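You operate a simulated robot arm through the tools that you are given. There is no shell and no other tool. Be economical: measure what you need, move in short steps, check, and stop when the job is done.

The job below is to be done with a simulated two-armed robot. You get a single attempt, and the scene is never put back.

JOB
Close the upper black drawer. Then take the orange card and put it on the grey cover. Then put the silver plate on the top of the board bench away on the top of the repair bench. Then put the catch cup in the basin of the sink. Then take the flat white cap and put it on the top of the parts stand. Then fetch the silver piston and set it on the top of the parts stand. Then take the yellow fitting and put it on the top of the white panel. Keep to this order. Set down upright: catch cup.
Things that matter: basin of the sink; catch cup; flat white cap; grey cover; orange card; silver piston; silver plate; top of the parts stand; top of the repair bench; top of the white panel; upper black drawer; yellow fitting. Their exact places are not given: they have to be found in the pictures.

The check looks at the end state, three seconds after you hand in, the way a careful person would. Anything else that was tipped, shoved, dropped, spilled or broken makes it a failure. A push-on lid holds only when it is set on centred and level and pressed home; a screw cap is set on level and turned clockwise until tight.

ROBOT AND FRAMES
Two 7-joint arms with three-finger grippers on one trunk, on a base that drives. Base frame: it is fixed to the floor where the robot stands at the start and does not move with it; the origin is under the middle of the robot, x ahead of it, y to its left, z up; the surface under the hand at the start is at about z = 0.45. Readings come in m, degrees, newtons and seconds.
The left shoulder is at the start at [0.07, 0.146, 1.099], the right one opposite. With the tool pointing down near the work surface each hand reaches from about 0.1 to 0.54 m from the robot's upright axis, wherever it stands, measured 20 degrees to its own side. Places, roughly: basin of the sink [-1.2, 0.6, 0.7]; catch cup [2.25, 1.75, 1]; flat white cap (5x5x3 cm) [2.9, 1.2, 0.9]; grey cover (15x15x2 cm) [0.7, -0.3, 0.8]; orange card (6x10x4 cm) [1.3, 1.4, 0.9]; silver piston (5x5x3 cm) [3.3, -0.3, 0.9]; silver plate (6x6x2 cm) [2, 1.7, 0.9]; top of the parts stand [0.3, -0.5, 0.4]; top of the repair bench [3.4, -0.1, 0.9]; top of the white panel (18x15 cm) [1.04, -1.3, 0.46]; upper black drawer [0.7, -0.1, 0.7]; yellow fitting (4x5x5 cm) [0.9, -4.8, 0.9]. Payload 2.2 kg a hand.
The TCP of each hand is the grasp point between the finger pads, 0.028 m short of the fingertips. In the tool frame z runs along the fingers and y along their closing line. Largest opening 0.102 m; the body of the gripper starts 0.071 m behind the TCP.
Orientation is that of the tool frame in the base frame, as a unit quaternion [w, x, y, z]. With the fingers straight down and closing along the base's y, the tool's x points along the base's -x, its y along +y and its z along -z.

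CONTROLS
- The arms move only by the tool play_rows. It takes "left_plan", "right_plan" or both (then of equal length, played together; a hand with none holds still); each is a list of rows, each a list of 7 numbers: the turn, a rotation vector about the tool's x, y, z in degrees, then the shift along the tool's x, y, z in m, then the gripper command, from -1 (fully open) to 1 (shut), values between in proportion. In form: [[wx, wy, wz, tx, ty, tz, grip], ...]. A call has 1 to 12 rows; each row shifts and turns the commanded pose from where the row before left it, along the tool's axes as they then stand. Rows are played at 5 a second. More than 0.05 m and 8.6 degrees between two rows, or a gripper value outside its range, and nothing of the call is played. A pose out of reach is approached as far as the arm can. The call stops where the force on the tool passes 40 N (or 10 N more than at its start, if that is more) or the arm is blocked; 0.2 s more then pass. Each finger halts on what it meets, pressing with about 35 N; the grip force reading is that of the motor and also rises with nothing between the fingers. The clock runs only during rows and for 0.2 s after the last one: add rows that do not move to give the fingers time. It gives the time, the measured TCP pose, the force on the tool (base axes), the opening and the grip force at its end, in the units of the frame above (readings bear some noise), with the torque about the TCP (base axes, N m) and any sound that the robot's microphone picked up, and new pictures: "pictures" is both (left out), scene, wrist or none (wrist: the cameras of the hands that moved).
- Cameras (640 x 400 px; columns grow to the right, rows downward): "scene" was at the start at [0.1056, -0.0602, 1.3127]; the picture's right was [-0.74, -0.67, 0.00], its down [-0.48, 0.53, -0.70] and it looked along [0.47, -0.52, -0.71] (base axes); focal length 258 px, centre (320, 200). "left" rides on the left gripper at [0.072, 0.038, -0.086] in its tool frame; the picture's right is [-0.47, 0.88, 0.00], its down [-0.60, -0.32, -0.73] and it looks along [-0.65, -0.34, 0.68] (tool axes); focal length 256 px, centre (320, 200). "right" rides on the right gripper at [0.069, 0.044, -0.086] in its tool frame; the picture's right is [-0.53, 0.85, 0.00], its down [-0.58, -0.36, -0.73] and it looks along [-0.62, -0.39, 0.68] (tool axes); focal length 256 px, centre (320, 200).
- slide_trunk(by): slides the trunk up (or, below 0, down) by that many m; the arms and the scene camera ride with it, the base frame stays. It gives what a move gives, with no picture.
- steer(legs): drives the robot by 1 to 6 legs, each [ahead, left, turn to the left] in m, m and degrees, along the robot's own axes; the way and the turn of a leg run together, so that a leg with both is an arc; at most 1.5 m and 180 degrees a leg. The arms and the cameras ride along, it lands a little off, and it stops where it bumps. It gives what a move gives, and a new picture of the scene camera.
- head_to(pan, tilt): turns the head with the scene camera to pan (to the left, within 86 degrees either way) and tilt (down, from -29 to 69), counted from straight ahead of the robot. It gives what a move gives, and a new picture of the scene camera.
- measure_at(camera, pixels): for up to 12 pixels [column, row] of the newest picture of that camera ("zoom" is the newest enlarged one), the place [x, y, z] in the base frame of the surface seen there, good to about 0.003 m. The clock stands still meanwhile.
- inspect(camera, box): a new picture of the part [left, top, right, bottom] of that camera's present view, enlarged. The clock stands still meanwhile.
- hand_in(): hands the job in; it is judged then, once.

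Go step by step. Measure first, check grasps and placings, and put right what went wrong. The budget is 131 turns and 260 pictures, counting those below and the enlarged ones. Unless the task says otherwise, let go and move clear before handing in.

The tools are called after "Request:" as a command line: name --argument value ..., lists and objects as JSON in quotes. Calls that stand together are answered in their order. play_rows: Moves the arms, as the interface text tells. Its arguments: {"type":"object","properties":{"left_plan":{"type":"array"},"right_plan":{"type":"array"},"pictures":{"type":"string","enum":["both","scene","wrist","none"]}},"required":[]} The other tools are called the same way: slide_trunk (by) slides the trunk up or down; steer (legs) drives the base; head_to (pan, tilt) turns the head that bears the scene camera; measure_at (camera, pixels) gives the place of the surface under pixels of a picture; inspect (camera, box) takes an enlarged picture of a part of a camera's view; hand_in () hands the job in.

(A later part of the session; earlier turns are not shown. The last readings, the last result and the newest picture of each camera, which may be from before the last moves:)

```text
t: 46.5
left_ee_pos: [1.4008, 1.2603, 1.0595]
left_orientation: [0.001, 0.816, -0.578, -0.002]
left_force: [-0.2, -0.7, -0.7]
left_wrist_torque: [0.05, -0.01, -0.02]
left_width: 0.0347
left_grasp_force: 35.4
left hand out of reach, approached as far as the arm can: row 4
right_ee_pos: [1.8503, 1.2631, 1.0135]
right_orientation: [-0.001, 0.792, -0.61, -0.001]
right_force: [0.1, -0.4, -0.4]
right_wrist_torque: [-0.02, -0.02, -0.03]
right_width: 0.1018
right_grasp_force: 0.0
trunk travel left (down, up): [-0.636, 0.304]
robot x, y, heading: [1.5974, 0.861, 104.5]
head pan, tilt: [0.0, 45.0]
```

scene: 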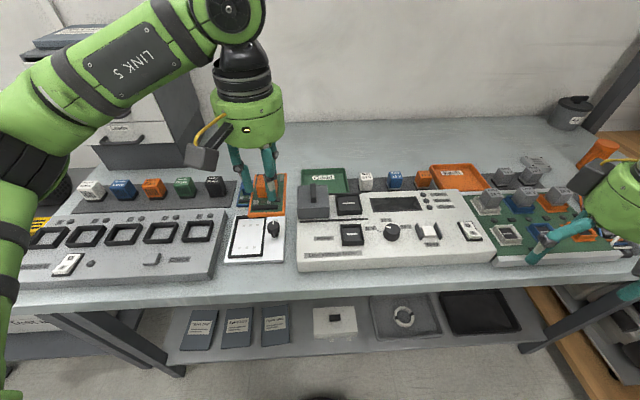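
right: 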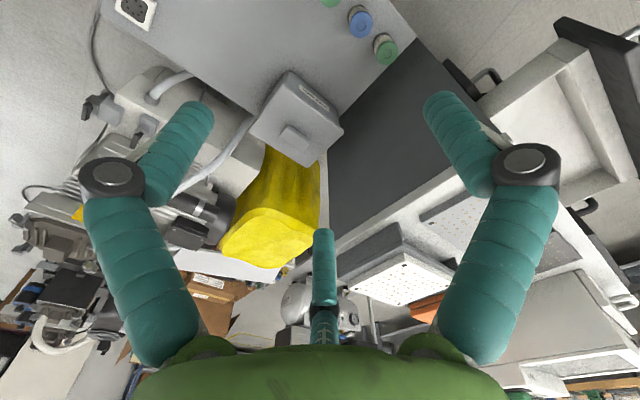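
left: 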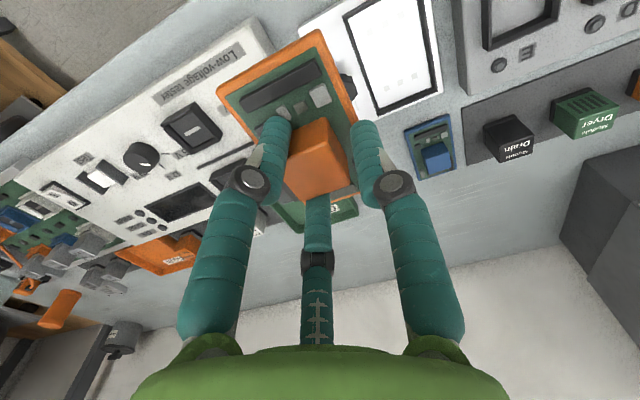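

Card is held. While here I enlarge the right part of the bench to identify the silver plate for later.

Request:
inspect --camera "scene" --box '[420, 80, 640, 217]'

Request:
measure_at --camera "zoom" --pixels '[[330, 245], [215, 265], [250, 235], [320, 270], [400, 330], [510, 210], [440, 90], [300, 320], [335, 225]]'

```text
2.91 times, centred on (530, 148) of scene
```

zoom: 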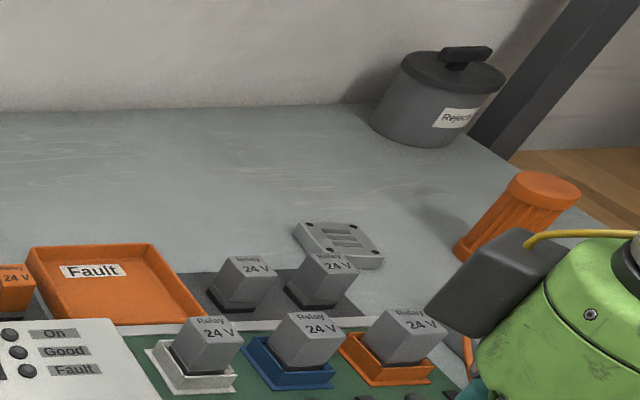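

```text
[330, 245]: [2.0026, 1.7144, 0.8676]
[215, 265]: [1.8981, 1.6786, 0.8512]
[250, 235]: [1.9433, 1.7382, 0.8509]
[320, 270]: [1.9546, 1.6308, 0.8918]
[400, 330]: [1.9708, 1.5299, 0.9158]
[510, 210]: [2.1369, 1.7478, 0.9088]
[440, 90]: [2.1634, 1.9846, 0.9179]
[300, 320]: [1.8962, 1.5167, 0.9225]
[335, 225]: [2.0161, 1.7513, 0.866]
```

Silver plate seen at [2.0,1.72,0.867]. Now I back off, turn and drive to the cabinet with the card.

Request:
steer --legs '[[-0.25, 0, 0], [0, 0, 75.5], [1.16, 0.13, 0], [0, 0, 108]]'

Request:
head_to --pan 0 --tilt 50

```text
t: 61.5
left_ee_pos: [0.7465, 0.0783, 1.0594]
left_orientation: [0.004, 0.557, 0.831, 0.002]
left_force: [1.1, -0.1, -0.4]
left_wrist_torque: [0.01, 0.03, 0.0]
left_width: 0.0348
left_grasp_force: 35.1
right_ee_pos: [0.2979, 0.0519, 1.0139]
right_orientation: [0.0, 0.589, 0.808, 0.0]
right_force: [-0.1, 0.4, -0.1]
right_wrist_torque: [0.04, 0.02, 0.0]
right_width: 0.1022
right_grasp_force: 0.1
trunk travel left (down, up): [-0.636, 0.304]
robot x, y, heading: [0.5343, 0.4646, -72.4]
head pan, tilt: [0.0, 45.0]
```

scene: 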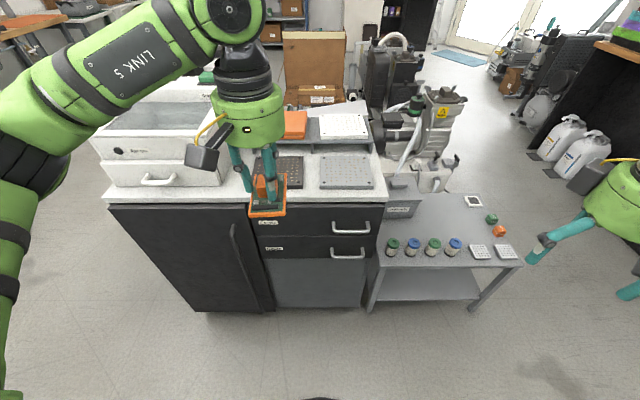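

```text
t: 62.2
left_ee_pos: [0.7481, 0.0801, 1.0581]
left_orientation: [0.002, 0.558, 0.83, 0.003]
left_force: [0.7, -0.1, -1.6]
left_wrist_torque: [0.0, 0.0, -0.02]
left_width: 0.0351
left_grasp_force: 35.3
right_ee_pos: [0.2982, 0.0517, 1.0133]
right_orientation: [0.001, 0.59, 0.808, 0.0]
right_force: [0.4, 0.6, 0.6]
right_wrist_torque: [0.0, 0.01, -0.01]
right_width: 0.102
right_grasp_force: 0.2
trunk travel left (down, up): [-0.636, 0.304]
robot x, y, heading: [0.5352, 0.4662, -72.2]
head pan, tilt: [0.0, 50.0]
```

scene: 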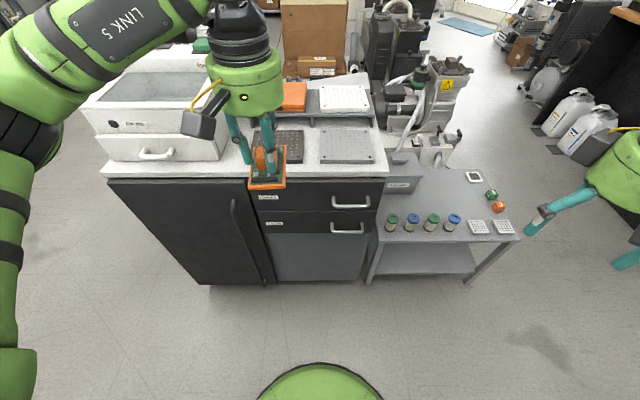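

Request:
measure_at --camera "scene" --pixels '[[347, 145], [322, 131], [366, 131], [376, 159], [322, 161], [345, 97], [345, 120], [275, 145], [392, 222], [340, 175], [320, 361]]'

Request:
inspect --camera "scene" --box '[240, 70, 540, 257]'

```text
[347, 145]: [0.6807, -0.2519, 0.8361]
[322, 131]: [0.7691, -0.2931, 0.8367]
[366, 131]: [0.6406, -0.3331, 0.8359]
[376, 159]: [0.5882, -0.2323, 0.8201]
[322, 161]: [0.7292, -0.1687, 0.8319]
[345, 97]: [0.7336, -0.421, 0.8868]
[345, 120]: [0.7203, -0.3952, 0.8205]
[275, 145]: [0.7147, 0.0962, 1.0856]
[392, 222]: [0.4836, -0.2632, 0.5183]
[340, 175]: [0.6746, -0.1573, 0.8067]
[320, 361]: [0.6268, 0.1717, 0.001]
```

```text
2.13 times, centred on (390, 164) of scene
```

zoom: 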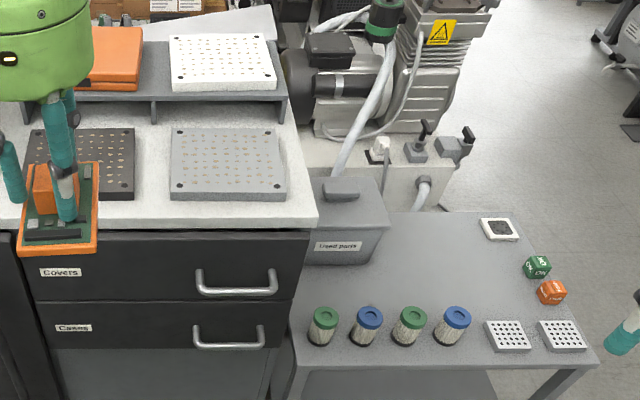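

Grey cover's centre is about [0.682,-0.25,0.836]. I drive ahead 0.14 and right 0.15.

Request:
steer --legs '[[0, -0.15, 0], [0.14, 0, 0]]'

```text
t: 64.5
left_ee_pos: [0.643, -0.1016, 1.0594]
left_orientation: [0.003, 0.557, 0.83, 0.002]
left_force: [-0.6, 0.6, 0.0]
left_wrist_torque: [0.01, 0.0, 0.02]
left_width: 0.0349
left_grasp_force: 34.6
right_ee_pos: [0.1942, -0.128, 1.0149]
right_orientation: [0.0, 0.59, 0.807, 0.0]
right_force: [0.7, 0.1, -0.2]
right_wrist_torque: [0.0, 0.01, -0.01]
right_width: 0.1018
right_grasp_force: 0.1
trunk travel left (down, up): [-0.636, 0.304]
robot x, y, heading: [0.4308, 0.2864, -72.7]
head pan, tilt: [0.0, 50.0]
```

scene: 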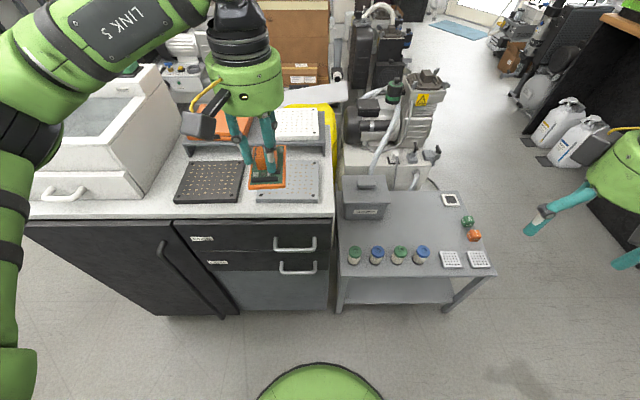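

Now I carry the card over the cover's centre and go down to just above it.

Request:
play_rows --left_plan '[[0, 0, 4.3, 0, 0, 0, 1], [0, 0, 0, -0.045, 0, 0, 1], [0, 0, 0, -0.045, -0.005, 0, 1], [0, 0, 0, -0.045, -0.004, 0, 1], [0, 0, 0, -0.018, 0, 0, 1], [0, 0, 0, 0, 0, 0.045, 1], [0, 0, 0, 0, 0, 0.045, 1], [0, 0, 0, 0, 0, 0.045, 1], [0, 0, 0, 0, 0, 0.03, 1], [0, 0, 0, 0, 0, 0, 1]]'

```text
t: 66.7
left_ee_pos: [0.6846, -0.2519, 0.8927]
left_orientation: [0.003, 0.589, 0.808, 0.002]
left_force: [0.4, 0.3, -1.0]
left_wrist_torque: [0.0, -0.05, 0.03]
left_width: 0.0349
left_grasp_force: 35.1
right_ee_pos: [0.1938, -0.1288, 1.0132]
right_orientation: [0.001, 0.59, 0.808, 0.0]
right_force: [-0.1, -0.1, 0.1]
right_wrist_torque: [-0.01, -0.01, 0.02]
right_width: 0.102
right_grasp_force: 0.0
trunk travel left (down, up): [-0.636, 0.304]
robot x, y, heading: [0.4272, 0.2851, -72.5]
head pan, tilt: [0.0, 50.0]
```

scene: 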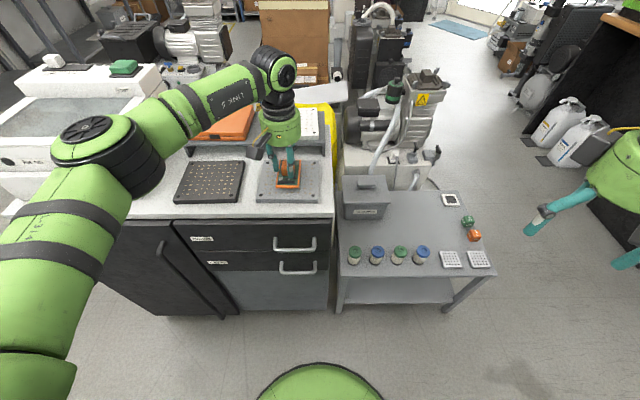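
left: 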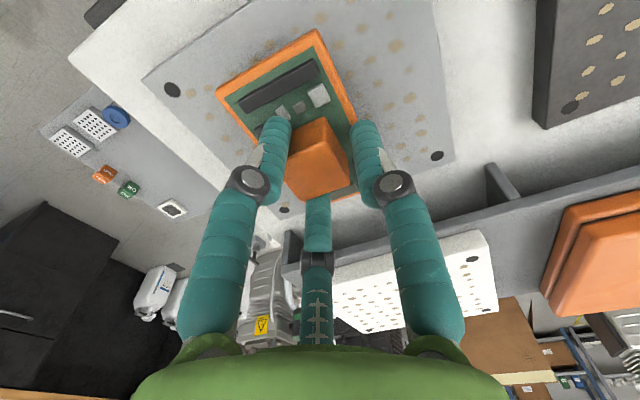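

Centred. I lower the last 15 mm gently, release, and rise.

Request:
play_rows --left_plan '[[0, 0, 0, 0, 0, 0.008, 1], [0, 0, 0, 0, 0, 0.004, 1], [0, 0, 0, 0, 0, 0.003, 1], [0, 0, 0, 0, 0, 0, 1], [0, 0, 0, 0, 0, 0, -0.2], [0, 0, 0, 0, 0, 0, -0.2], [0, 0, 0, 0, 0, -0.03, -0.2], [0, 0, 0, 0, 0, -0.045, -0.2], [0, 0, 0, 0, 0, -0.045, -0.2], [0, 0, 0, 0.045, 0, -0.02, -0.2], [0, 0, 0, 0.045, 0, 0, -0.2], [0, 0, 0, 0.045, 0, 0, -0.2]]'

```text
t: 69.3
left_ee_pos: [0.6426, -0.1195, 1.0231]
left_orientation: [0.004, 0.589, 0.808, 0.003]
left_force: [-0.5, 0.8, 0.4]
left_wrist_torque: [-0.06, 0.04, -0.02]
left_width: 0.0615
left_grasp_force: 0.1
right_ee_pos: [0.194, -0.1279, 1.0146]
right_orientation: [0.002, 0.591, 0.807, -0.001]
right_force: [0.5, -0.1, 0.0]
right_wrist_torque: [-0.01, -0.02, 0.01]
right_width: 0.102
right_grasp_force: 0.0
trunk travel left (down, up): [-0.636, 0.304]
robot x, y, heading: [0.4297, 0.2884, -72.4]
head pan, tilt: [0.0, 50.0]
```

scene: 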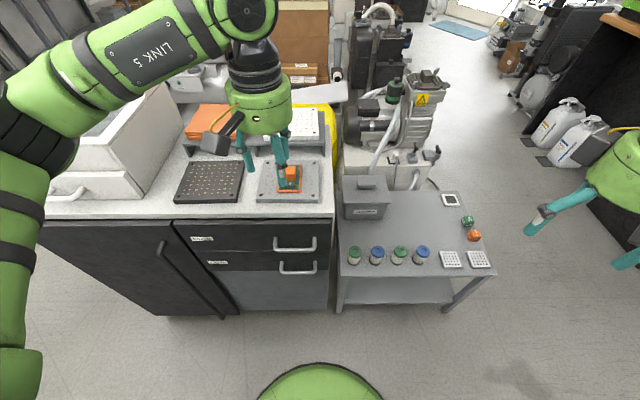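
left: 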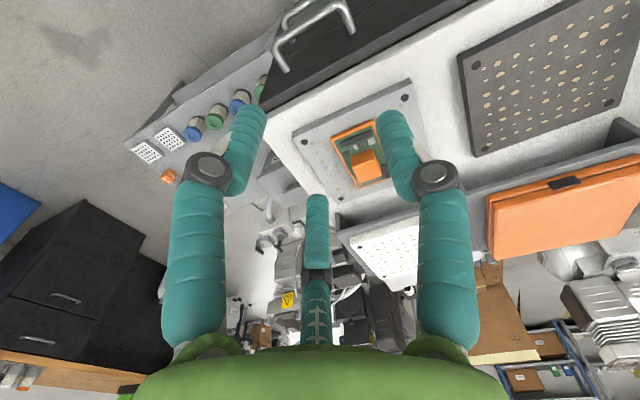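

The card lies on the grey cover. Next I drive to the board bench for the silver plate.

Request:
steer --legs '[[-0.15, 0, 0], [0, 0, 90], [1.45, -0.28, 0], [0, 0, 88]]'

Request:
head_to --pan 0 --tilt 35

```text
t: 85.1
left_ee_pos: [1.6932, 0.9894, 1.0208]
left_orientation: [0.002, 0.78, -0.626, -0.002]
left_force: [0.3, 1.0, -0.9]
left_wrist_torque: [-0.01, -0.04, -0.03]
left_width: 0.0612
left_grasp_force: 0.0
right_ee_pos: [2.1397, 0.9551, 1.0134]
right_orientation: [0.0, 0.778, -0.628, -0.001]
right_force: [0.1, 0.1, -0.7]
right_wrist_torque: [0.01, -0.01, -0.01]
right_width: 0.1021
right_grasp_force: 0.2
trunk travel left (down, up): [-0.636, 0.304]
robot x, y, heading: [1.872, 0.5655, 102.2]
head pan, tilt: [0.0, 50.0]
```

scene: 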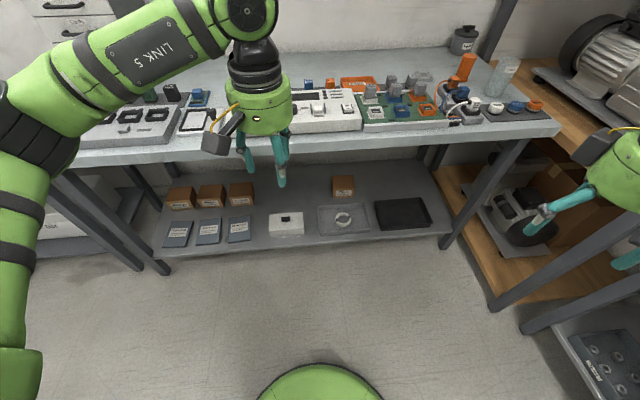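

```text
t: 85.9
left_ee_pos: [1.6926, 0.9899, 1.0221]
left_orientation: [0.002, 0.78, -0.626, -0.003]
left_force: [1.5, -0.2, 0.0]
left_wrist_torque: [0.0, -0.01, -0.02]
left_width: 0.0611
left_grasp_force: 0.0
right_ee_pos: [2.1392, 0.955, 1.0137]
right_orientation: [0.0, 0.779, -0.627, -0.001]
right_force: [-0.5, 0.0, -0.3]
right_wrist_torque: [-0.03, 0.01, 0.0]
right_width: 0.1018
right_grasp_force: 0.0
trunk travel left (down, up): [-0.636, 0.304]
robot x, y, heading: [1.8626, 0.5633, 102.2]
head pan, tilt: [0.0, 35.0]
```

scene: 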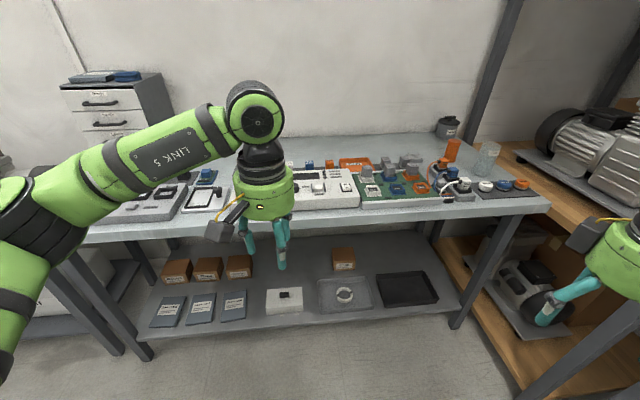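

The clear cup at (488,158) is likely the catch cup. I measure it, the plate, and the wooden bench on the right.

Request:
inspect --camera "scene" --box '[330, 100, 570, 250]'

Request:
measure_at --camera "zoom" --pixels '[[420, 145], [418, 115], [400, 190], [200, 165], [210, 145], [230, 165], [310, 135], [580, 250], [575, 270], [330, 260], [500, 130], [540, 340]]'

```text
2.67 times, centred on (450, 175) of scene
```

zoom: 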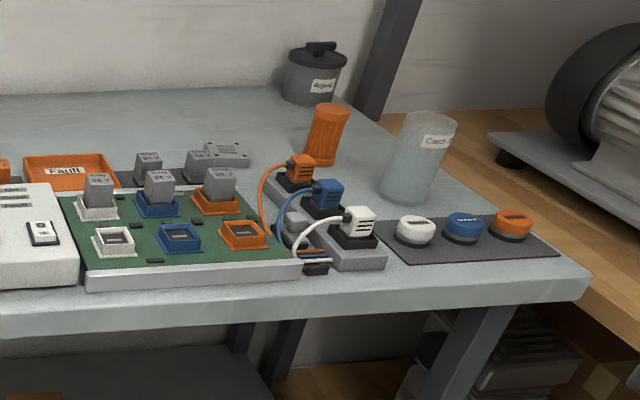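

```text
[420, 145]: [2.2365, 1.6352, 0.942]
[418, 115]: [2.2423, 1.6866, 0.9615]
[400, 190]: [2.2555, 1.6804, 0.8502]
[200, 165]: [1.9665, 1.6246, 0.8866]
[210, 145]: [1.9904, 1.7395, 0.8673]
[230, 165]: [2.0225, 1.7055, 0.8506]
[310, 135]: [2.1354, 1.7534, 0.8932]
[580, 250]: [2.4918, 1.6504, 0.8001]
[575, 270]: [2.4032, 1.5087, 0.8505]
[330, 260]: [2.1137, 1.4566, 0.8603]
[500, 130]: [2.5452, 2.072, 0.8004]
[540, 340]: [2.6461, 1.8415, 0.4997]
```

The catch cup stands at about [2.245,1.68]. Before approaching I look to the right for arm clearance.

Request:
head_to --pan -50 --tilt 20

```text
t: 87.1
left_ee_pos: [1.6925, 0.9888, 1.0209]
left_orientation: [0.003, 0.78, -0.626, -0.004]
left_force: [-0.8, -0.2, -0.6]
left_wrist_torque: [-0.03, -0.01, 0.0]
left_width: 0.0613
left_grasp_force: 0.0
right_ee_pos: [2.139, 0.9533, 1.0142]
right_orientation: [0.0, 0.778, -0.628, -0.001]
right_force: [-0.8, 0.3, -0.5]
right_wrist_torque: [0.02, -0.01, 0.01]
right_width: 0.102
right_grasp_force: 0.1
trunk travel left (down, up): [-0.636, 0.304]
robot x, y, heading: [1.8686, 0.5628, 102.2]
head pan, tilt: [-50.0, 20.0]
```

scene: 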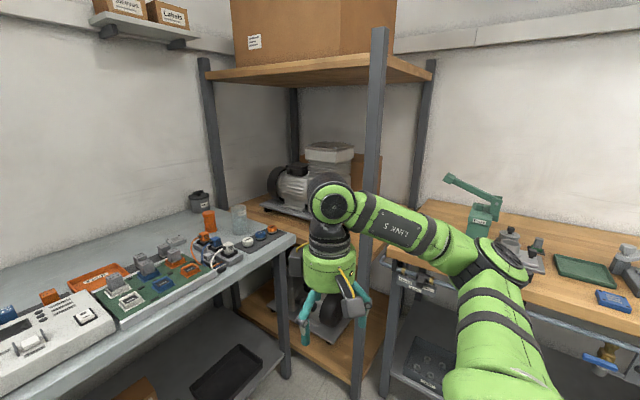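

A rack post stands at (378,180); I measure it and the neighbouring bench.

Request:
measure_at --camera "scene" --pixels '[[376, 130], [360, 350], [210, 150], [285, 320], [295, 238], [345, 205], [385, 330], [405, 250], [420, 130], [360, 70], [430, 200], [240, 215]]'

```text
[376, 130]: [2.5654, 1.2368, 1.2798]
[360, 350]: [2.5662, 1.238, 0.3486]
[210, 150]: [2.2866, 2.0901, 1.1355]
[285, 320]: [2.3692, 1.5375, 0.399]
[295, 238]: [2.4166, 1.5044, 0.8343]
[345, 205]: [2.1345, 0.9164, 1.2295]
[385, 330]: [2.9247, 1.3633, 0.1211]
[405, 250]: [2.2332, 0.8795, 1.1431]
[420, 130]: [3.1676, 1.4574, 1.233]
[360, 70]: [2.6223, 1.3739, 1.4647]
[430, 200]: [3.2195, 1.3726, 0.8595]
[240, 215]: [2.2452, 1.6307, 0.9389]
```

I raise the trunk a bit, turn to 135° so the right arm works over the bench away from the post, and approach.

Request:
slide_trunk --by 0.1

Request:
steer --legs '[[0, 0, 33], [0.2, 0, 0], [0, -0.4, 0]]'

Request:
head_to --pan -40 --tilt 40

```text
t: 88.4
left_ee_pos: [1.6931, 0.9895, 1.1209]
left_orientation: [0.003, 0.78, -0.626, -0.002]
left_force: [0.1, -0.1, -0.9]
left_wrist_torque: [-0.02, -0.02, 0.0]
left_width: 0.0613
left_grasp_force: 0.1
right_ee_pos: [2.1407, 0.9539, 1.1129]
right_orientation: [0.001, 0.778, -0.628, 0.0]
right_force: [-0.6, -0.2, -0.2]
right_wrist_torque: [0.0, -0.01, -0.01]
right_width: 0.102
right_grasp_force: 0.1
trunk travel left (down, up): [-0.736, 0.204]
robot x, y, heading: [1.8677, 0.5607, 102.0]
head pan, tilt: [-50.0, 20.0]
```

```text
t: 93.7
left_ee_pos: [1.6208, 1.2476, 1.1204]
left_orientation: [0.003, 0.926, -0.378, -0.002]
left_force: [0.5, 0.4, 0.8]
left_wrist_torque: [-0.01, 0.01, 0.0]
left_width: 0.0611
left_grasp_force: 0.1
right_ee_pos: [2.0139, 1.4633, 1.114]
right_orientation: [-0.001, 0.925, -0.38, -0.001]
right_force: [0.5, 0.1, 0.6]
right_wrist_torque: [-0.01, 0.02, -0.04]
right_width: 0.1018
right_grasp_force: 0.1
trunk travel left (down, up): [-0.736, 0.204]
robot x, y, heading: [2.0023, 0.99, 135.5]
head pan, tilt: [-50.0, 20.0]
```

scene: 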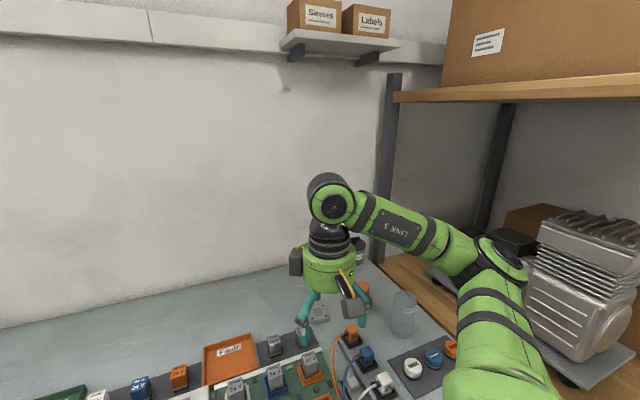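

```text
t: 94.5
left_ee_pos: [1.6212, 1.2496, 1.1212]
left_orientation: [0.003, 0.926, -0.377, -0.003]
left_force: [0.0, 0.5, -0.1]
left_wrist_torque: [0.01, 0.0, 0.01]
left_width: 0.0613
left_grasp_force: 0.0
right_ee_pos: [2.0149, 1.4657, 1.1131]
right_orientation: [-0.001, 0.925, -0.379, -0.002]
right_force: [-0.2, -0.3, -0.5]
right_wrist_torque: [0.0, -0.03, 0.0]
right_width: 0.102
right_grasp_force: 0.0
trunk travel left (down, up): [-0.736, 0.204]
robot x, y, heading: [2.0033, 0.9874, 135.5]
head pan, tilt: [-40.0, 40.0]
```

scene: 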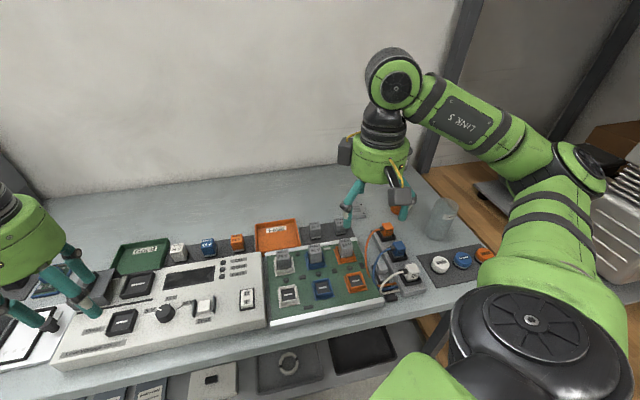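

The right hand is at [2.015,1.466,1.113]. I turn the tool to the bench's axis and move toward the plate to view it with the wrist camera.

Request:
play_rows --right_plan '[[0, 0, 7.5, 0, 0, 0, -1], [0, 0, 7.5, 0, 0, 0, -1], [0, 0, 7.5, 0, 0, 0, -1], [0, 0, 7.5, 0, 0, 0, -1], [0, 0, 0, -0.04, 0, 0.03, -1], [0, 0, 0, -0.04, 0, 0.03, -1], [0, 0, 0, -0.04, 0, 0, -1]]'

```text
t: 96.1
left_ee_pos: [1.6217, 1.2498, 1.1197]
left_orientation: [0.003, 0.926, -0.377, -0.001]
left_force: [-0.1, 0.8, -0.3]
left_wrist_torque: [-0.03, -0.03, -0.01]
left_width: 0.0612
left_grasp_force: 0.0
right_ee_pos: [1.981, 1.5816, 1.0544]
right_orientation: [0.001, 0.796, -0.606, 0.0]
right_force: [0.3, 0.0, 0.4]
right_wrist_torque: [0.0, 0.02, -0.02]
right_width: 0.102
right_grasp_force: 0.0
trunk travel left (down, up): [-0.736, 0.204]
robot x, y, heading: [2.0002, 0.989, 135.2]
head pan, tilt: [-40.0, 40.0]
```

scene: 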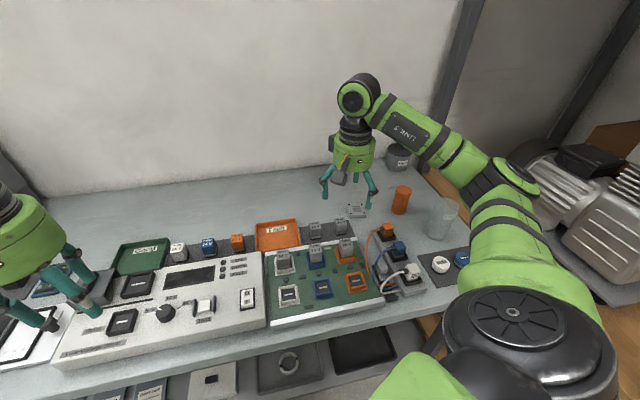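
right: 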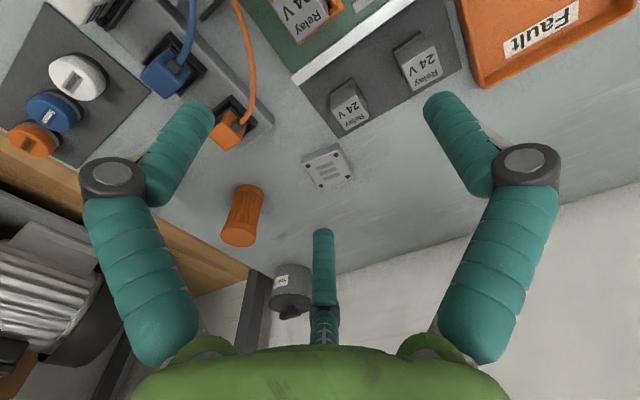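

Request:
inspect --camera "right" --box '[270, 130, 382, 200]'

Request:
measure_at --camera "zoom" --pixels '[[190, 165], [400, 85], [480, 265], [290, 335], [335, 210], [240, 160], [330, 120]]'

Request:
measure_at --camera "right" --pixels '[[345, 128], [325, 155], [335, 148], [365, 165], [303, 157]]'

```text
5.71 times, centred on (326, 165) of right
```

zoom: 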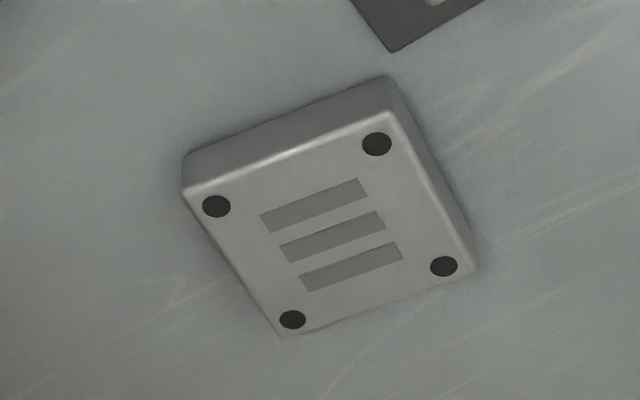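

```text
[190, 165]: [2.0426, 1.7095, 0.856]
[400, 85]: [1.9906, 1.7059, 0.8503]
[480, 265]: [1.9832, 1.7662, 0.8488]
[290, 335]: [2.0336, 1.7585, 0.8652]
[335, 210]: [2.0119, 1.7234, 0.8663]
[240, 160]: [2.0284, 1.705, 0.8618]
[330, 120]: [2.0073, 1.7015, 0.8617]
```

```text
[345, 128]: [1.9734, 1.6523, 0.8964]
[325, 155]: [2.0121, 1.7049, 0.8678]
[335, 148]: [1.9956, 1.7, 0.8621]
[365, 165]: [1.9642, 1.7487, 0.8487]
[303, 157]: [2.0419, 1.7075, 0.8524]
```

Plate centre ≈ [2.012,1.735], turned about 10°. I align over it and lower to the grasp height.

Request:
play_rows --right_plan '[[0, 0, 5.4, 0, 0, 0, -1], [0, 0, 0, -0.035, -0.02, 0.02, -1], [0, 0, 0, -0.035, -0.02, 0.02, -1], [0, 0, 0, -0.04, -0.017, 0.02, -1], [0, 0, 0, -0.036, 0, 0.02, -1], [0, 0, 0, 0, 0, 0, -1]]'

```text
t: 97.5
left_ee_pos: [1.6223, 1.2479, 1.1213]
left_orientation: [0.002, 0.926, -0.377, -0.002]
left_force: [0.6, -0.3, 0.3]
left_wrist_torque: [0.04, 0.01, 0.0]
left_width: 0.0613
left_grasp_force: 0.1
right_ee_pos: [2.0096, 1.7342, 0.9741]
right_orientation: [0.0, 0.767, -0.642, -0.001]
right_force: [0.3, -0.2, 0.8]
right_wrist_torque: [0.0, 0.01, 0.0]
right_width: 0.102
right_grasp_force: 0.1
trunk travel left (down, up): [-0.736, 0.204]
robot x, y, heading: [2.0011, 0.986, 135.2]
head pan, tilt: [-40.0, 40.0]
```

scene: 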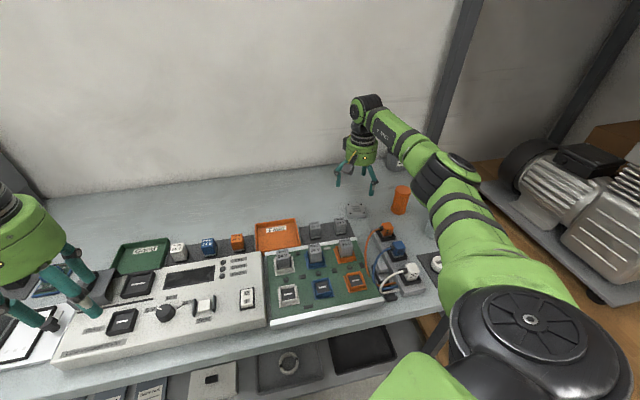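
right: 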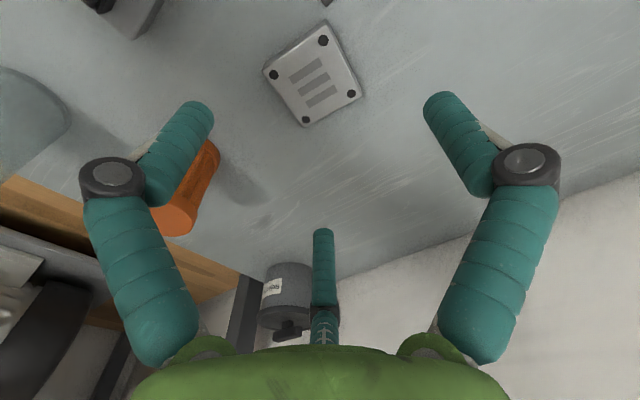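

Above the plate; I re-measure its top corners for a final correction.

Request:
measure_at --camera "right" --pixels '[[268, 75], [326, 28], [357, 94], [306, 122], [313, 80]]'

```text
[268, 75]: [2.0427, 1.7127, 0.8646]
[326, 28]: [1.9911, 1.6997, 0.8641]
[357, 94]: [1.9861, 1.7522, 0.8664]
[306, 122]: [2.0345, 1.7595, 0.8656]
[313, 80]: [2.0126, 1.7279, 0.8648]
```

Request:
play_rows --right_plan '[[0, 0, 0, 0.004, -0.0034, 0.03, -1], [0, 0, 0, 0, 0, 0.035, -1], [0, 0, 0, 0, 0, 0.02, -1], [0, 0, 0, 0, 0, 0.007, -1], [0, 0, 0, 0, 0, 0, 0.3], [0, 0, 0, 0, 0, 0, 1], [0, 0, 0, 0, 0, 0, 1], [0, 0, 0, 0, 0, 0, 1]]' --pictures "wrist"

```text
t: 99.3
left_ee_pos: [1.6222, 1.2491, 1.1216]
left_orientation: [0.004, 0.926, -0.377, -0.003]
left_force: [-0.1, -0.3, -0.7]
left_wrist_torque: [-0.02, -0.04, -0.01]
left_width: 0.0613
left_grasp_force: 0.1
right_ee_pos: [2.0163, 1.7297, 0.8811]
right_orientation: [-0.001, 0.766, -0.643, -0.001]
right_force: [-0.3, 1.8, 2.6]
right_wrist_torque: [0.07, -0.12, 0.0]
right_width: 0.0653
right_grasp_force: 35.3
trunk travel left (down, up): [-0.736, 0.204]
robot x, y, heading: [2.0001, 0.989, 135.6]
head pan, tilt: [-40.0, 40.0]
```

right: 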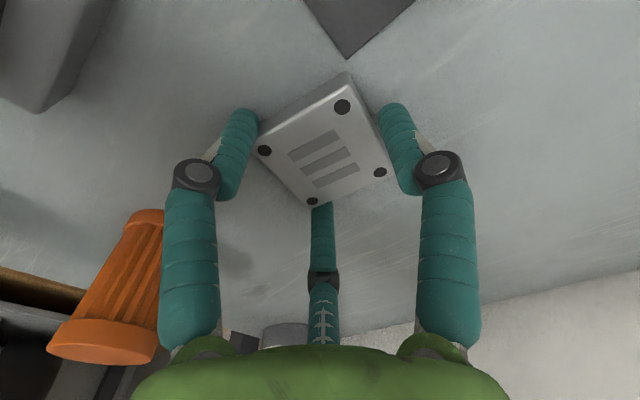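

Gripped at 65 mm. I lift and retract toward the robot.

Request:
play_rows --right_plan '[[0, 0, 0, 0, 0, -0.03, 1], [0, 0, 0, 0, 0, -0.045, 1], [0, 0, 0, 0, 0, -0.045, 1], [0, 0, 0, 0, 0, -0.045, 1], [0, 0, 0, 0.045, 0, 0, 1], [0, 0, 0, 0.045, 0, 0, 1], [0, 0, 0, 0.045, 0, 0, 1], [0, 0, 0, 0.045, 0, 0, 1], [0, 0, 0, 0.045, 0, 0, 1], [0, 0, 0, 0.045, 0, 0, 1]]'

```text
t: 101.5
left_ee_pos: [1.6206, 1.2457, 1.1218]
left_orientation: [0.001, 0.926, -0.377, -0.003]
left_force: [0.0, 0.0, 0.1]
left_wrist_torque: [0.04, 0.0, 0.01]
left_width: 0.0614
left_grasp_force: 0.1
right_ee_pos: [2.0659, 1.4585, 1.0466]
right_orientation: [-0.001, 0.766, -0.643, 0.0]
right_force: [-0.1, -0.2, -1.3]
right_wrist_torque: [0.01, 0.0, 0.01]
right_width: 0.0651
right_grasp_force: 35.9
trunk travel left (down, up): [-0.736, 0.204]
robot x, y, heading: [1.9972, 0.9874, 135.3]
head pan, tilt: [-40.0, 40.0]
```

scene: 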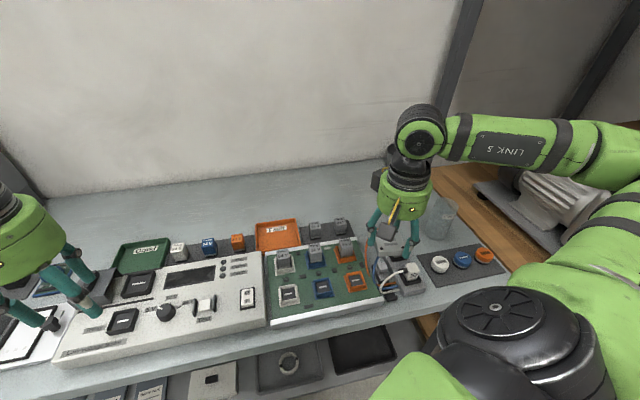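
right: 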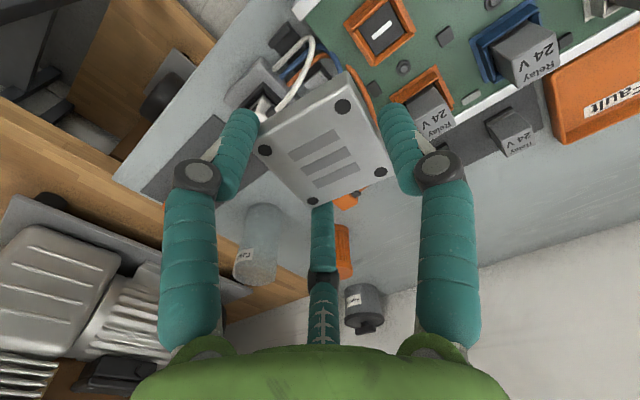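

Plate held. I tuck the arm, reverse out of the bay, and turn toward the repair bench.

Request:
play_rows --right_plan '[[0, 0, 0, 0.029, 0.04, 0, 1], [0, 0, 0, 0.029, 0.04, 0, 1], [0, 0, 0, 0, 0, -0.03, 1]]' --pictures "none"

Request:
steer --legs '[[0, 0.45, 0], [-0.3, 0, 0], [0, 0, -140]]'

Request:
head_to --pan 0 --tilt 25

```text
t: 102.3
left_ee_pos: [1.6224, 1.2485, 1.1223]
left_orientation: [0.003, 0.926, -0.377, -0.002]
left_force: [-0.1, 0.0, -0.5]
left_wrist_torque: [0.05, 0.04, -0.01]
left_width: 0.0614
left_grasp_force: 0.0
right_ee_pos: [1.9957, 1.3906, 1.0763]
right_orientation: [-0.001, 0.766, -0.643, 0.0]
right_force: [-0.5, 0.2, -1.8]
right_wrist_torque: [0.04, 0.0, -0.02]
right_width: 0.0651
right_grasp_force: 35.1
trunk travel left (down, up): [-0.736, 0.204]
robot x, y, heading: [1.9984, 0.992, 135.4]
head pan, tilt: [-40.0, 40.0]
```

```text
t: 112.2
left_ee_pos: [2.3535, 0.5426, 1.1212]
left_orientation: [0.001, 0.015, 1.0, 0.003]
left_force: [0.2, 0.0, -0.1]
left_wrist_torque: [0.0, -0.02, 0.04]
left_width: 0.0613
left_grasp_force: 0.0
right_ee_pos: [2.1768, 0.1853, 1.0752]
right_orientation: [0.001, 0.318, 0.948, 0.0]
right_force: [-0.3, -0.9, -1.9]
right_wrist_torque: [0.02, 0.0, -0.01]
right_width: 0.0652
right_grasp_force: 34.7
trunk travel left (down, up): [-0.736, 0.204]
robot x, y, heading: [1.8957, 0.4748, -1.7]
head pan, tilt: [-40.0, 40.0]
```

scene: 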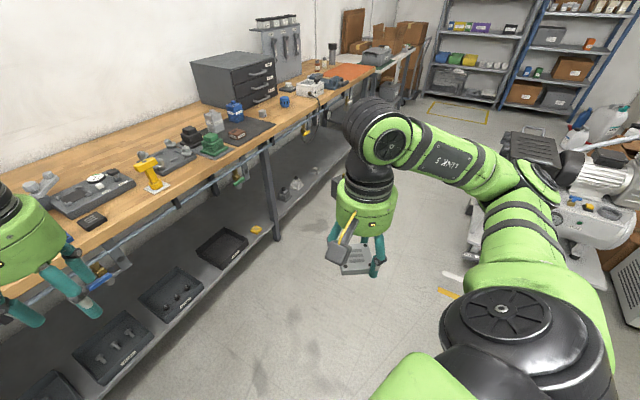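

```text
t: 113.2
left_ee_pos: [2.3537, 0.5429, 1.121]
left_orientation: [0.001, 0.013, 1.0, 0.003]
left_force: [-0.5, 0.0, 0.3]
left_wrist_torque: [-0.01, -0.01, 0.01]
left_width: 0.0613
left_grasp_force: 0.0
right_ee_pos: [2.1769, 0.1856, 1.0766]
right_orientation: [0.0, 0.319, 0.948, 0.0]
right_force: [-0.5, 0.5, -1.0]
right_wrist_torque: [0.04, 0.0, 0.0]
right_width: 0.0651
right_grasp_force: 35.4
trunk travel left (down, up): [-0.736, 0.204]
robot x, y, heading: [1.9007, 0.4789, -1.8]
head pan, tilt: [0.0, 25.0]
```

scene: 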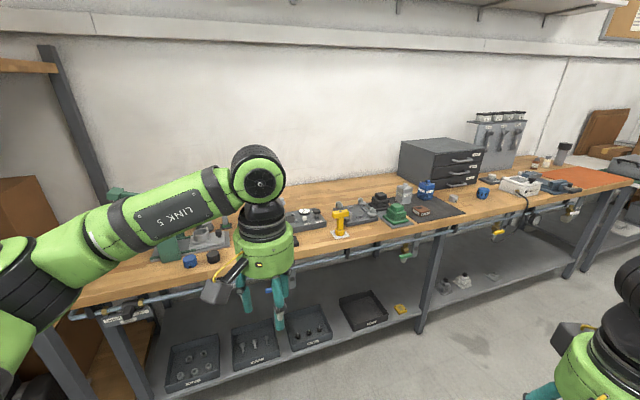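

The repair bench lies ahead. I enlarge and measure its items and free spaces.

Request:
inspect --camera "scene" --box '[280, 130, 520, 280]'

Request:
measure_at --camera "zoom" --pixels '[[60, 215], [160, 235], [250, 190], [330, 180], [385, 165], [320, 210], [460, 175], [525, 170], [400, 240], [170, 190], [540, 165], [180, 280]]'

Request:
inspect --camera "scene" --box '[60, 150, 330, 319]'

```text
2.67 times, centred on (400, 205) of scene
```

zoom: 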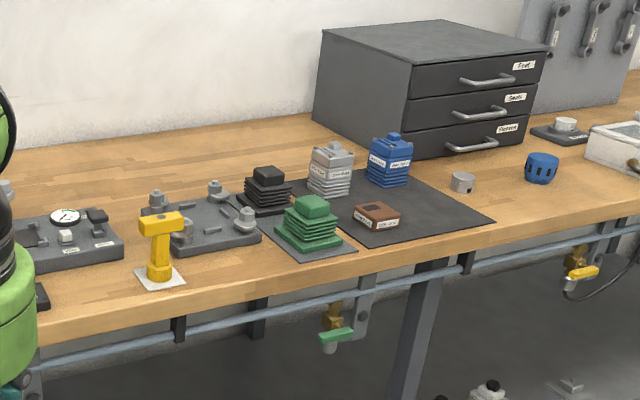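

```text
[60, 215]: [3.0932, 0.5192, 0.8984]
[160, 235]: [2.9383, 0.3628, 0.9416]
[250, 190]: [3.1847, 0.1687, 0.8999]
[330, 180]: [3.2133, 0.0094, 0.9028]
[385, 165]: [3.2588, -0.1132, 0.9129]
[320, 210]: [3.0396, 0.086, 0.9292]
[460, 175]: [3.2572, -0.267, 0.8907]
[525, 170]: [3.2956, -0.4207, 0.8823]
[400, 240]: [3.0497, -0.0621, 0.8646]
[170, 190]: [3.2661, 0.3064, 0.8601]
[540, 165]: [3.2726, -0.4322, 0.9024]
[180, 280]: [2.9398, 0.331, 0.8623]
```

```text
2.37 times, centred on (195, 234) of scene
```

zoom: 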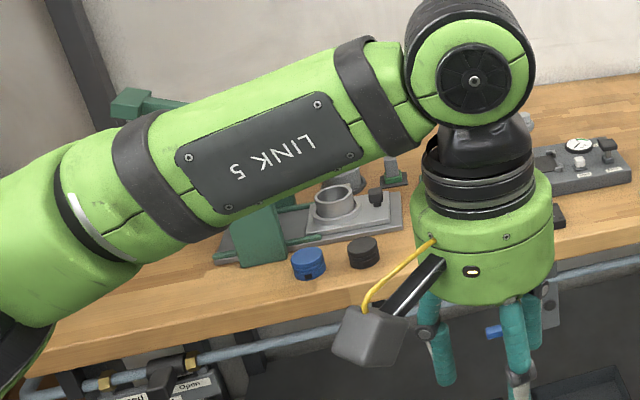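

Silver piston seen at [3.257,-0.267,0.89]. I measure the bench's front edge and the free area right of the mat.

Request:
measure_at --camera "scene" --pixels '[[300, 253], [350, 240], [400, 230], [440, 221], [480, 213], [520, 206], [560, 200], [470, 205], [500, 205], [455, 208], [520, 200]]'

```text
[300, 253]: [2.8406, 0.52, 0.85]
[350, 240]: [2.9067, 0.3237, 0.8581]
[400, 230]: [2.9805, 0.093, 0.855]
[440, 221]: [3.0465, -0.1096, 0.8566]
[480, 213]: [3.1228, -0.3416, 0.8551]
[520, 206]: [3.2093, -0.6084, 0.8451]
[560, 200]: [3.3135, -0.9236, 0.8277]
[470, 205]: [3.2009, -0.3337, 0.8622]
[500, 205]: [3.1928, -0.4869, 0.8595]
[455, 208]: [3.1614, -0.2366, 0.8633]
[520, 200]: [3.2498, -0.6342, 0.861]
```

I check the floor to the right before driving toward [2.64,-0.44].

Request:
head_to --pan -45 --tilt 35

Request:
measure_at --camera "scene" --pixels '[[460, 225], [480, 250], [590, 285], [610, 340], [460, 160], [445, 60], [540, 100], [440, 275], [500, 180], [570, 210]]'

```text
t: 114.4
left_ee_pos: [2.3536, 0.5438, 1.1209]
left_orientation: [0.001, 0.015, 1.0, 0.002]
left_force: [0.7, -0.4, -0.5]
left_wrist_torque: [-0.01, -0.02, 0.03]
left_width: 0.0614
left_grasp_force: 0.0
right_ee_pos: [2.176, 0.1857, 1.0755]
right_orientation: [0.0, 0.319, 0.948, 0.0]
right_force: [0.4, -0.3, -1.4]
right_wrist_torque: [0.0, -0.02, 0.0]
right_width: 0.0652
right_grasp_force: 34.9
trunk travel left (down, up): [-0.736, 0.204]
robot x, y, heading: [1.8997, 0.4809, -1.9]
head pan, tilt: [-45.0, 35.0]
```

scene: 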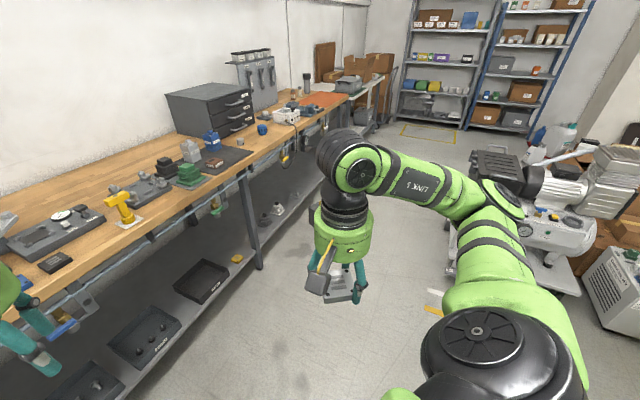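

```text
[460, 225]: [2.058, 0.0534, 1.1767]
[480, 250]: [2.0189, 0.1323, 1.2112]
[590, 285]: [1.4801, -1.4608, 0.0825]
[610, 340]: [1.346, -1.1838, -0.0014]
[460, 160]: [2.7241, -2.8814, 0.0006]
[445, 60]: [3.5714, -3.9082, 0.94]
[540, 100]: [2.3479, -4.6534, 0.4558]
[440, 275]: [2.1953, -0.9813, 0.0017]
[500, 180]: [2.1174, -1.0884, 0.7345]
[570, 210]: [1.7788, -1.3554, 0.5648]
```

Clear. I turn to 18° and drive to the place in front of the free area.

Request:
steer --legs '[[0, 0, 20], [0.2, -0.55, 0], [0.2, -0.55, 0]]'

Request:
head_to --pan -10 --tilt 45

```text
t: 121.7
left_ee_pos: [3.0236, -0.2107, 1.1216]
left_orientation: [0.0, -0.163, 0.987, 0.004]
left_force: [0.7, 1.0, -0.2]
left_wrist_torque: [0.03, 0.02, 0.0]
left_width: 0.0612
left_grasp_force: 0.1
right_ee_pos: [2.982, -0.6072, 1.075]
right_orientation: [0.001, 0.147, 0.989, 0.0]
right_force: [-0.4, -0.1, -1.6]
right_wrist_torque: [-0.01, 0.0, 0.01]
right_width: 0.0653
right_grasp_force: 34.7
trunk travel left (down, up): [-0.736, 0.204]
robot x, y, heading: [2.6211, -0.429, 18.7]
head pan, tilt: [-45.0, 35.0]
```

scene: 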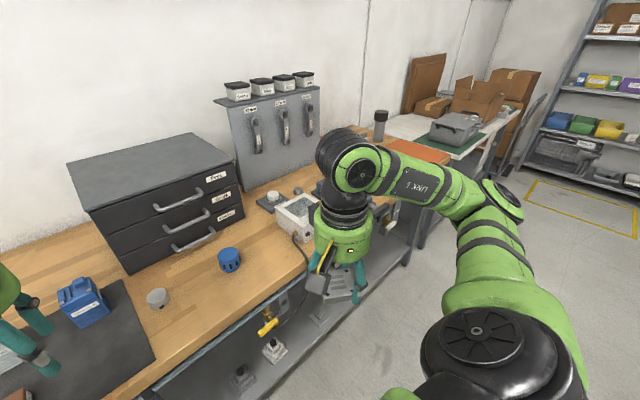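

```text
t: 122.7
left_ee_pos: [3.0235, -0.2112, 1.121]
left_orientation: [0.0, -0.163, 0.987, 0.004]
left_force: [-0.6, -0.3, 0.1]
left_wrist_torque: [0.01, -0.01, -0.01]
left_width: 0.0614
left_grasp_force: 0.2
right_ee_pos: [2.9828, -0.6075, 1.0748]
right_orientation: [0.001, 0.147, 0.989, 0.001]
right_force: [0.7, 0.3, -1.9]
right_wrist_torque: [-0.01, -0.01, -0.02]
right_width: 0.0654
right_grasp_force: 35.0
trunk travel left (down, up): [-0.736, 0.204]
robot x, y, heading: [2.6205, -0.4317, 18.5]
head pan, tilt: [-10.0, 45.0]
```

scene: 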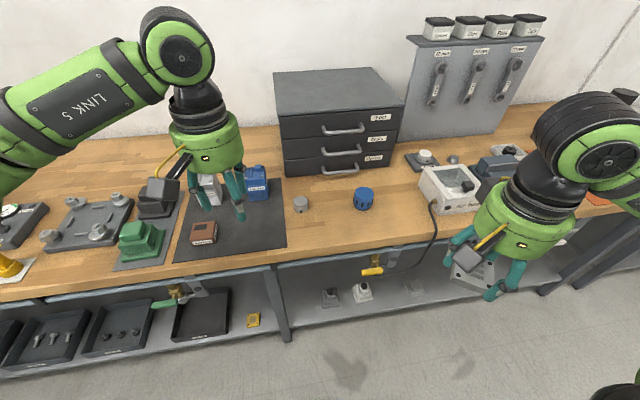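

Free wood at around (345,225). I measure target points.

Request:
measure_at --camera "scene" --pixels '[[286, 245], [340, 220], [330, 240], [363, 205], [301, 203], [345, 225], [400, 225], [310, 258]]'

```text
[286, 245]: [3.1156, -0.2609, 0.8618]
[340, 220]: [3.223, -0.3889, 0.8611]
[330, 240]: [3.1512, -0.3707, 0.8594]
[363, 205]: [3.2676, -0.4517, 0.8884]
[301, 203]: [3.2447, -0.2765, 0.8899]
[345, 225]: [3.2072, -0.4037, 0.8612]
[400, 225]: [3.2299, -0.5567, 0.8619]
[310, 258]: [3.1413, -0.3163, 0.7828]
```

I tuck the left hand back while the right hand turns and carries the plate over the free spot [3.20,-0.38].

Request:
play_rows --right_plan '[[0, 0, -7, 0, 0, 0, 1], [0, 0, -7, 0, 0, 0, 1], [0, 0, -7, 0, 0, 0, 1], [0, 0, -7, 0, 0, 0, 1], [0, 0, -7, 0, 0, 0, 1], [0, 0, 0, -0.04, 0.03, 0, 1], [0, 0, 0, -0.04, 0.03, 0, 1], [0, 0, 0, -0.04, 0.03, 0, 1], [0, 0, 0, -0.04, 0.03, 0, 1], [0, 0, 0, -0.04, 0.029, 0, 1], [0, 0, 0, -0.04, 0, 0.02, 1], [0, 0, 0, -0.037, 0, 0.02, 1]]' --left_plan '[[0, 0, 0, 0.04, 0, 0, -0.2], [0, 0, 0, 0.04, 0, 0, -0.2], [0, 0, 0, 0.04, 0, 0, -0.2], [0, 0, 0, 0.04, 0, 0, -0.2], [0, 0, 0, 0, 0, 0, -0.2], [0, 0, 0, 0, 0, 0, -0.2], [0, 0, 0, 0, 0, 0, -0.2], [0, 0, 0, 0, 0, 0, -0.2], [0, 0, 0, 0, 0, 0, -0.2], [0, 0, 0, 0, 0, 0, -0.2], [0, 0, 0, 0, 0, 0, -0.2], [0, 0, 0, 0, 0, 0, -0.2]]' --pictures "scene"

```text
t: 125.3
left_ee_pos: [2.8732, -0.2605, 1.1191]
left_orientation: [0.0, -0.163, 0.987, 0.003]
left_force: [0.0, 0.7, 0.3]
left_wrist_torque: [-0.05, 0.01, -0.01]
left_width: 0.0613
left_grasp_force: 0.0
right_ee_pos: [3.2027, -0.3809, 1.0349]
right_orientation: [0.0, -0.158, 0.987, 0.0]
right_force: [0.0, 0.2, -0.7]
right_wrist_torque: [0.01, 0.01, -0.02]
right_width: 0.0653
right_grasp_force: 34.9
trunk travel left (down, up): [-0.736, 0.204]
robot x, y, heading: [2.6192, -0.4315, 18.8]
head pan, tilt: [-10.0, 45.0]
```

scene: 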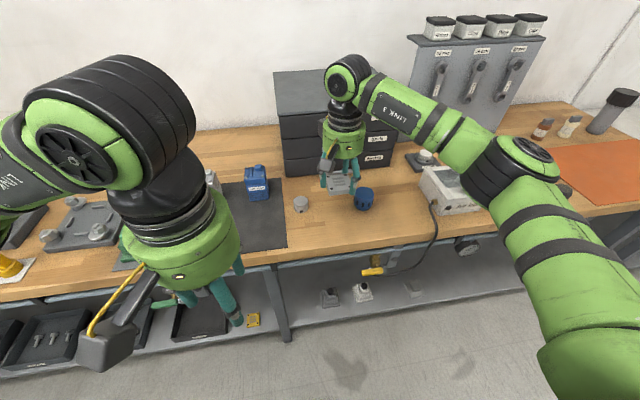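

Request:
play_rows --right_plan '[[0, 0, 0, 0, 0, 0.045, 1], [0, 0, 0, 0, 0, 0.045, 1], [0, 0, 0, 0, 0, 0.035, 1], [0, 0, 0, 0, 0, 0.01, 1], [0, 0, 0, 0, 0, 0.006, 1], [0, 0, 0, 0, 0, 0, 1]]'

```text
t: 126.7
left_ee_pos: [2.8707, -0.2606, 1.1202]
left_orientation: [0.001, -0.162, 0.987, 0.002]
left_force: [-0.8, 0.0, -0.4]
left_wrist_torque: [0.02, 0.02, 0.01]
left_width: 0.0611
left_grasp_force: 0.2
right_ee_pos: [3.1993, -0.3804, 0.8941]
right_orientation: [0.001, -0.157, 0.988, 0.0]
right_force: [0.5, 0.8, -1.1]
right_wrist_torque: [0.0, 0.0, 0.0]
right_width: 0.0649
right_grasp_force: 34.1
trunk travel left (down, up): [-0.736, 0.204]
robot x, y, heading: [2.6203, -0.4286, 18.3]
head pan, tilt: [-10.0, 45.0]
```

scene: 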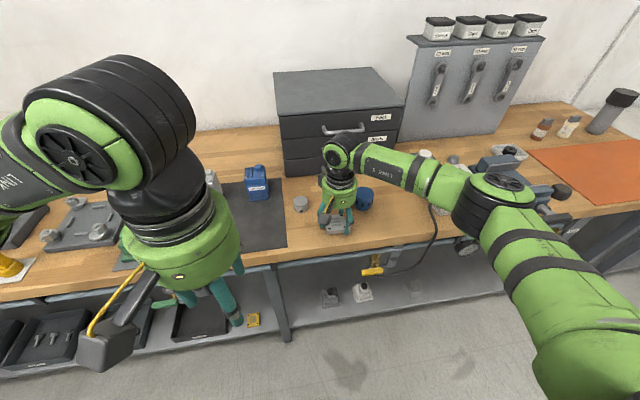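
right: 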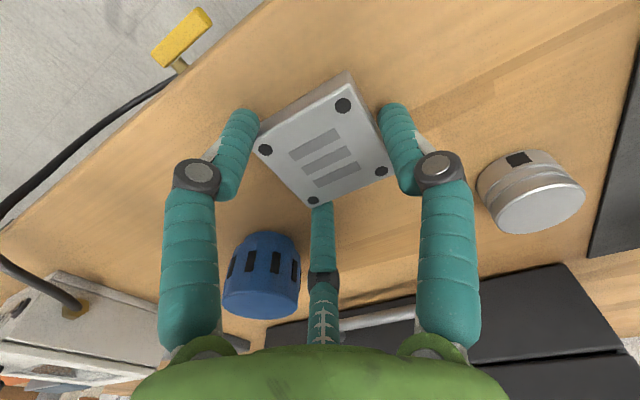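

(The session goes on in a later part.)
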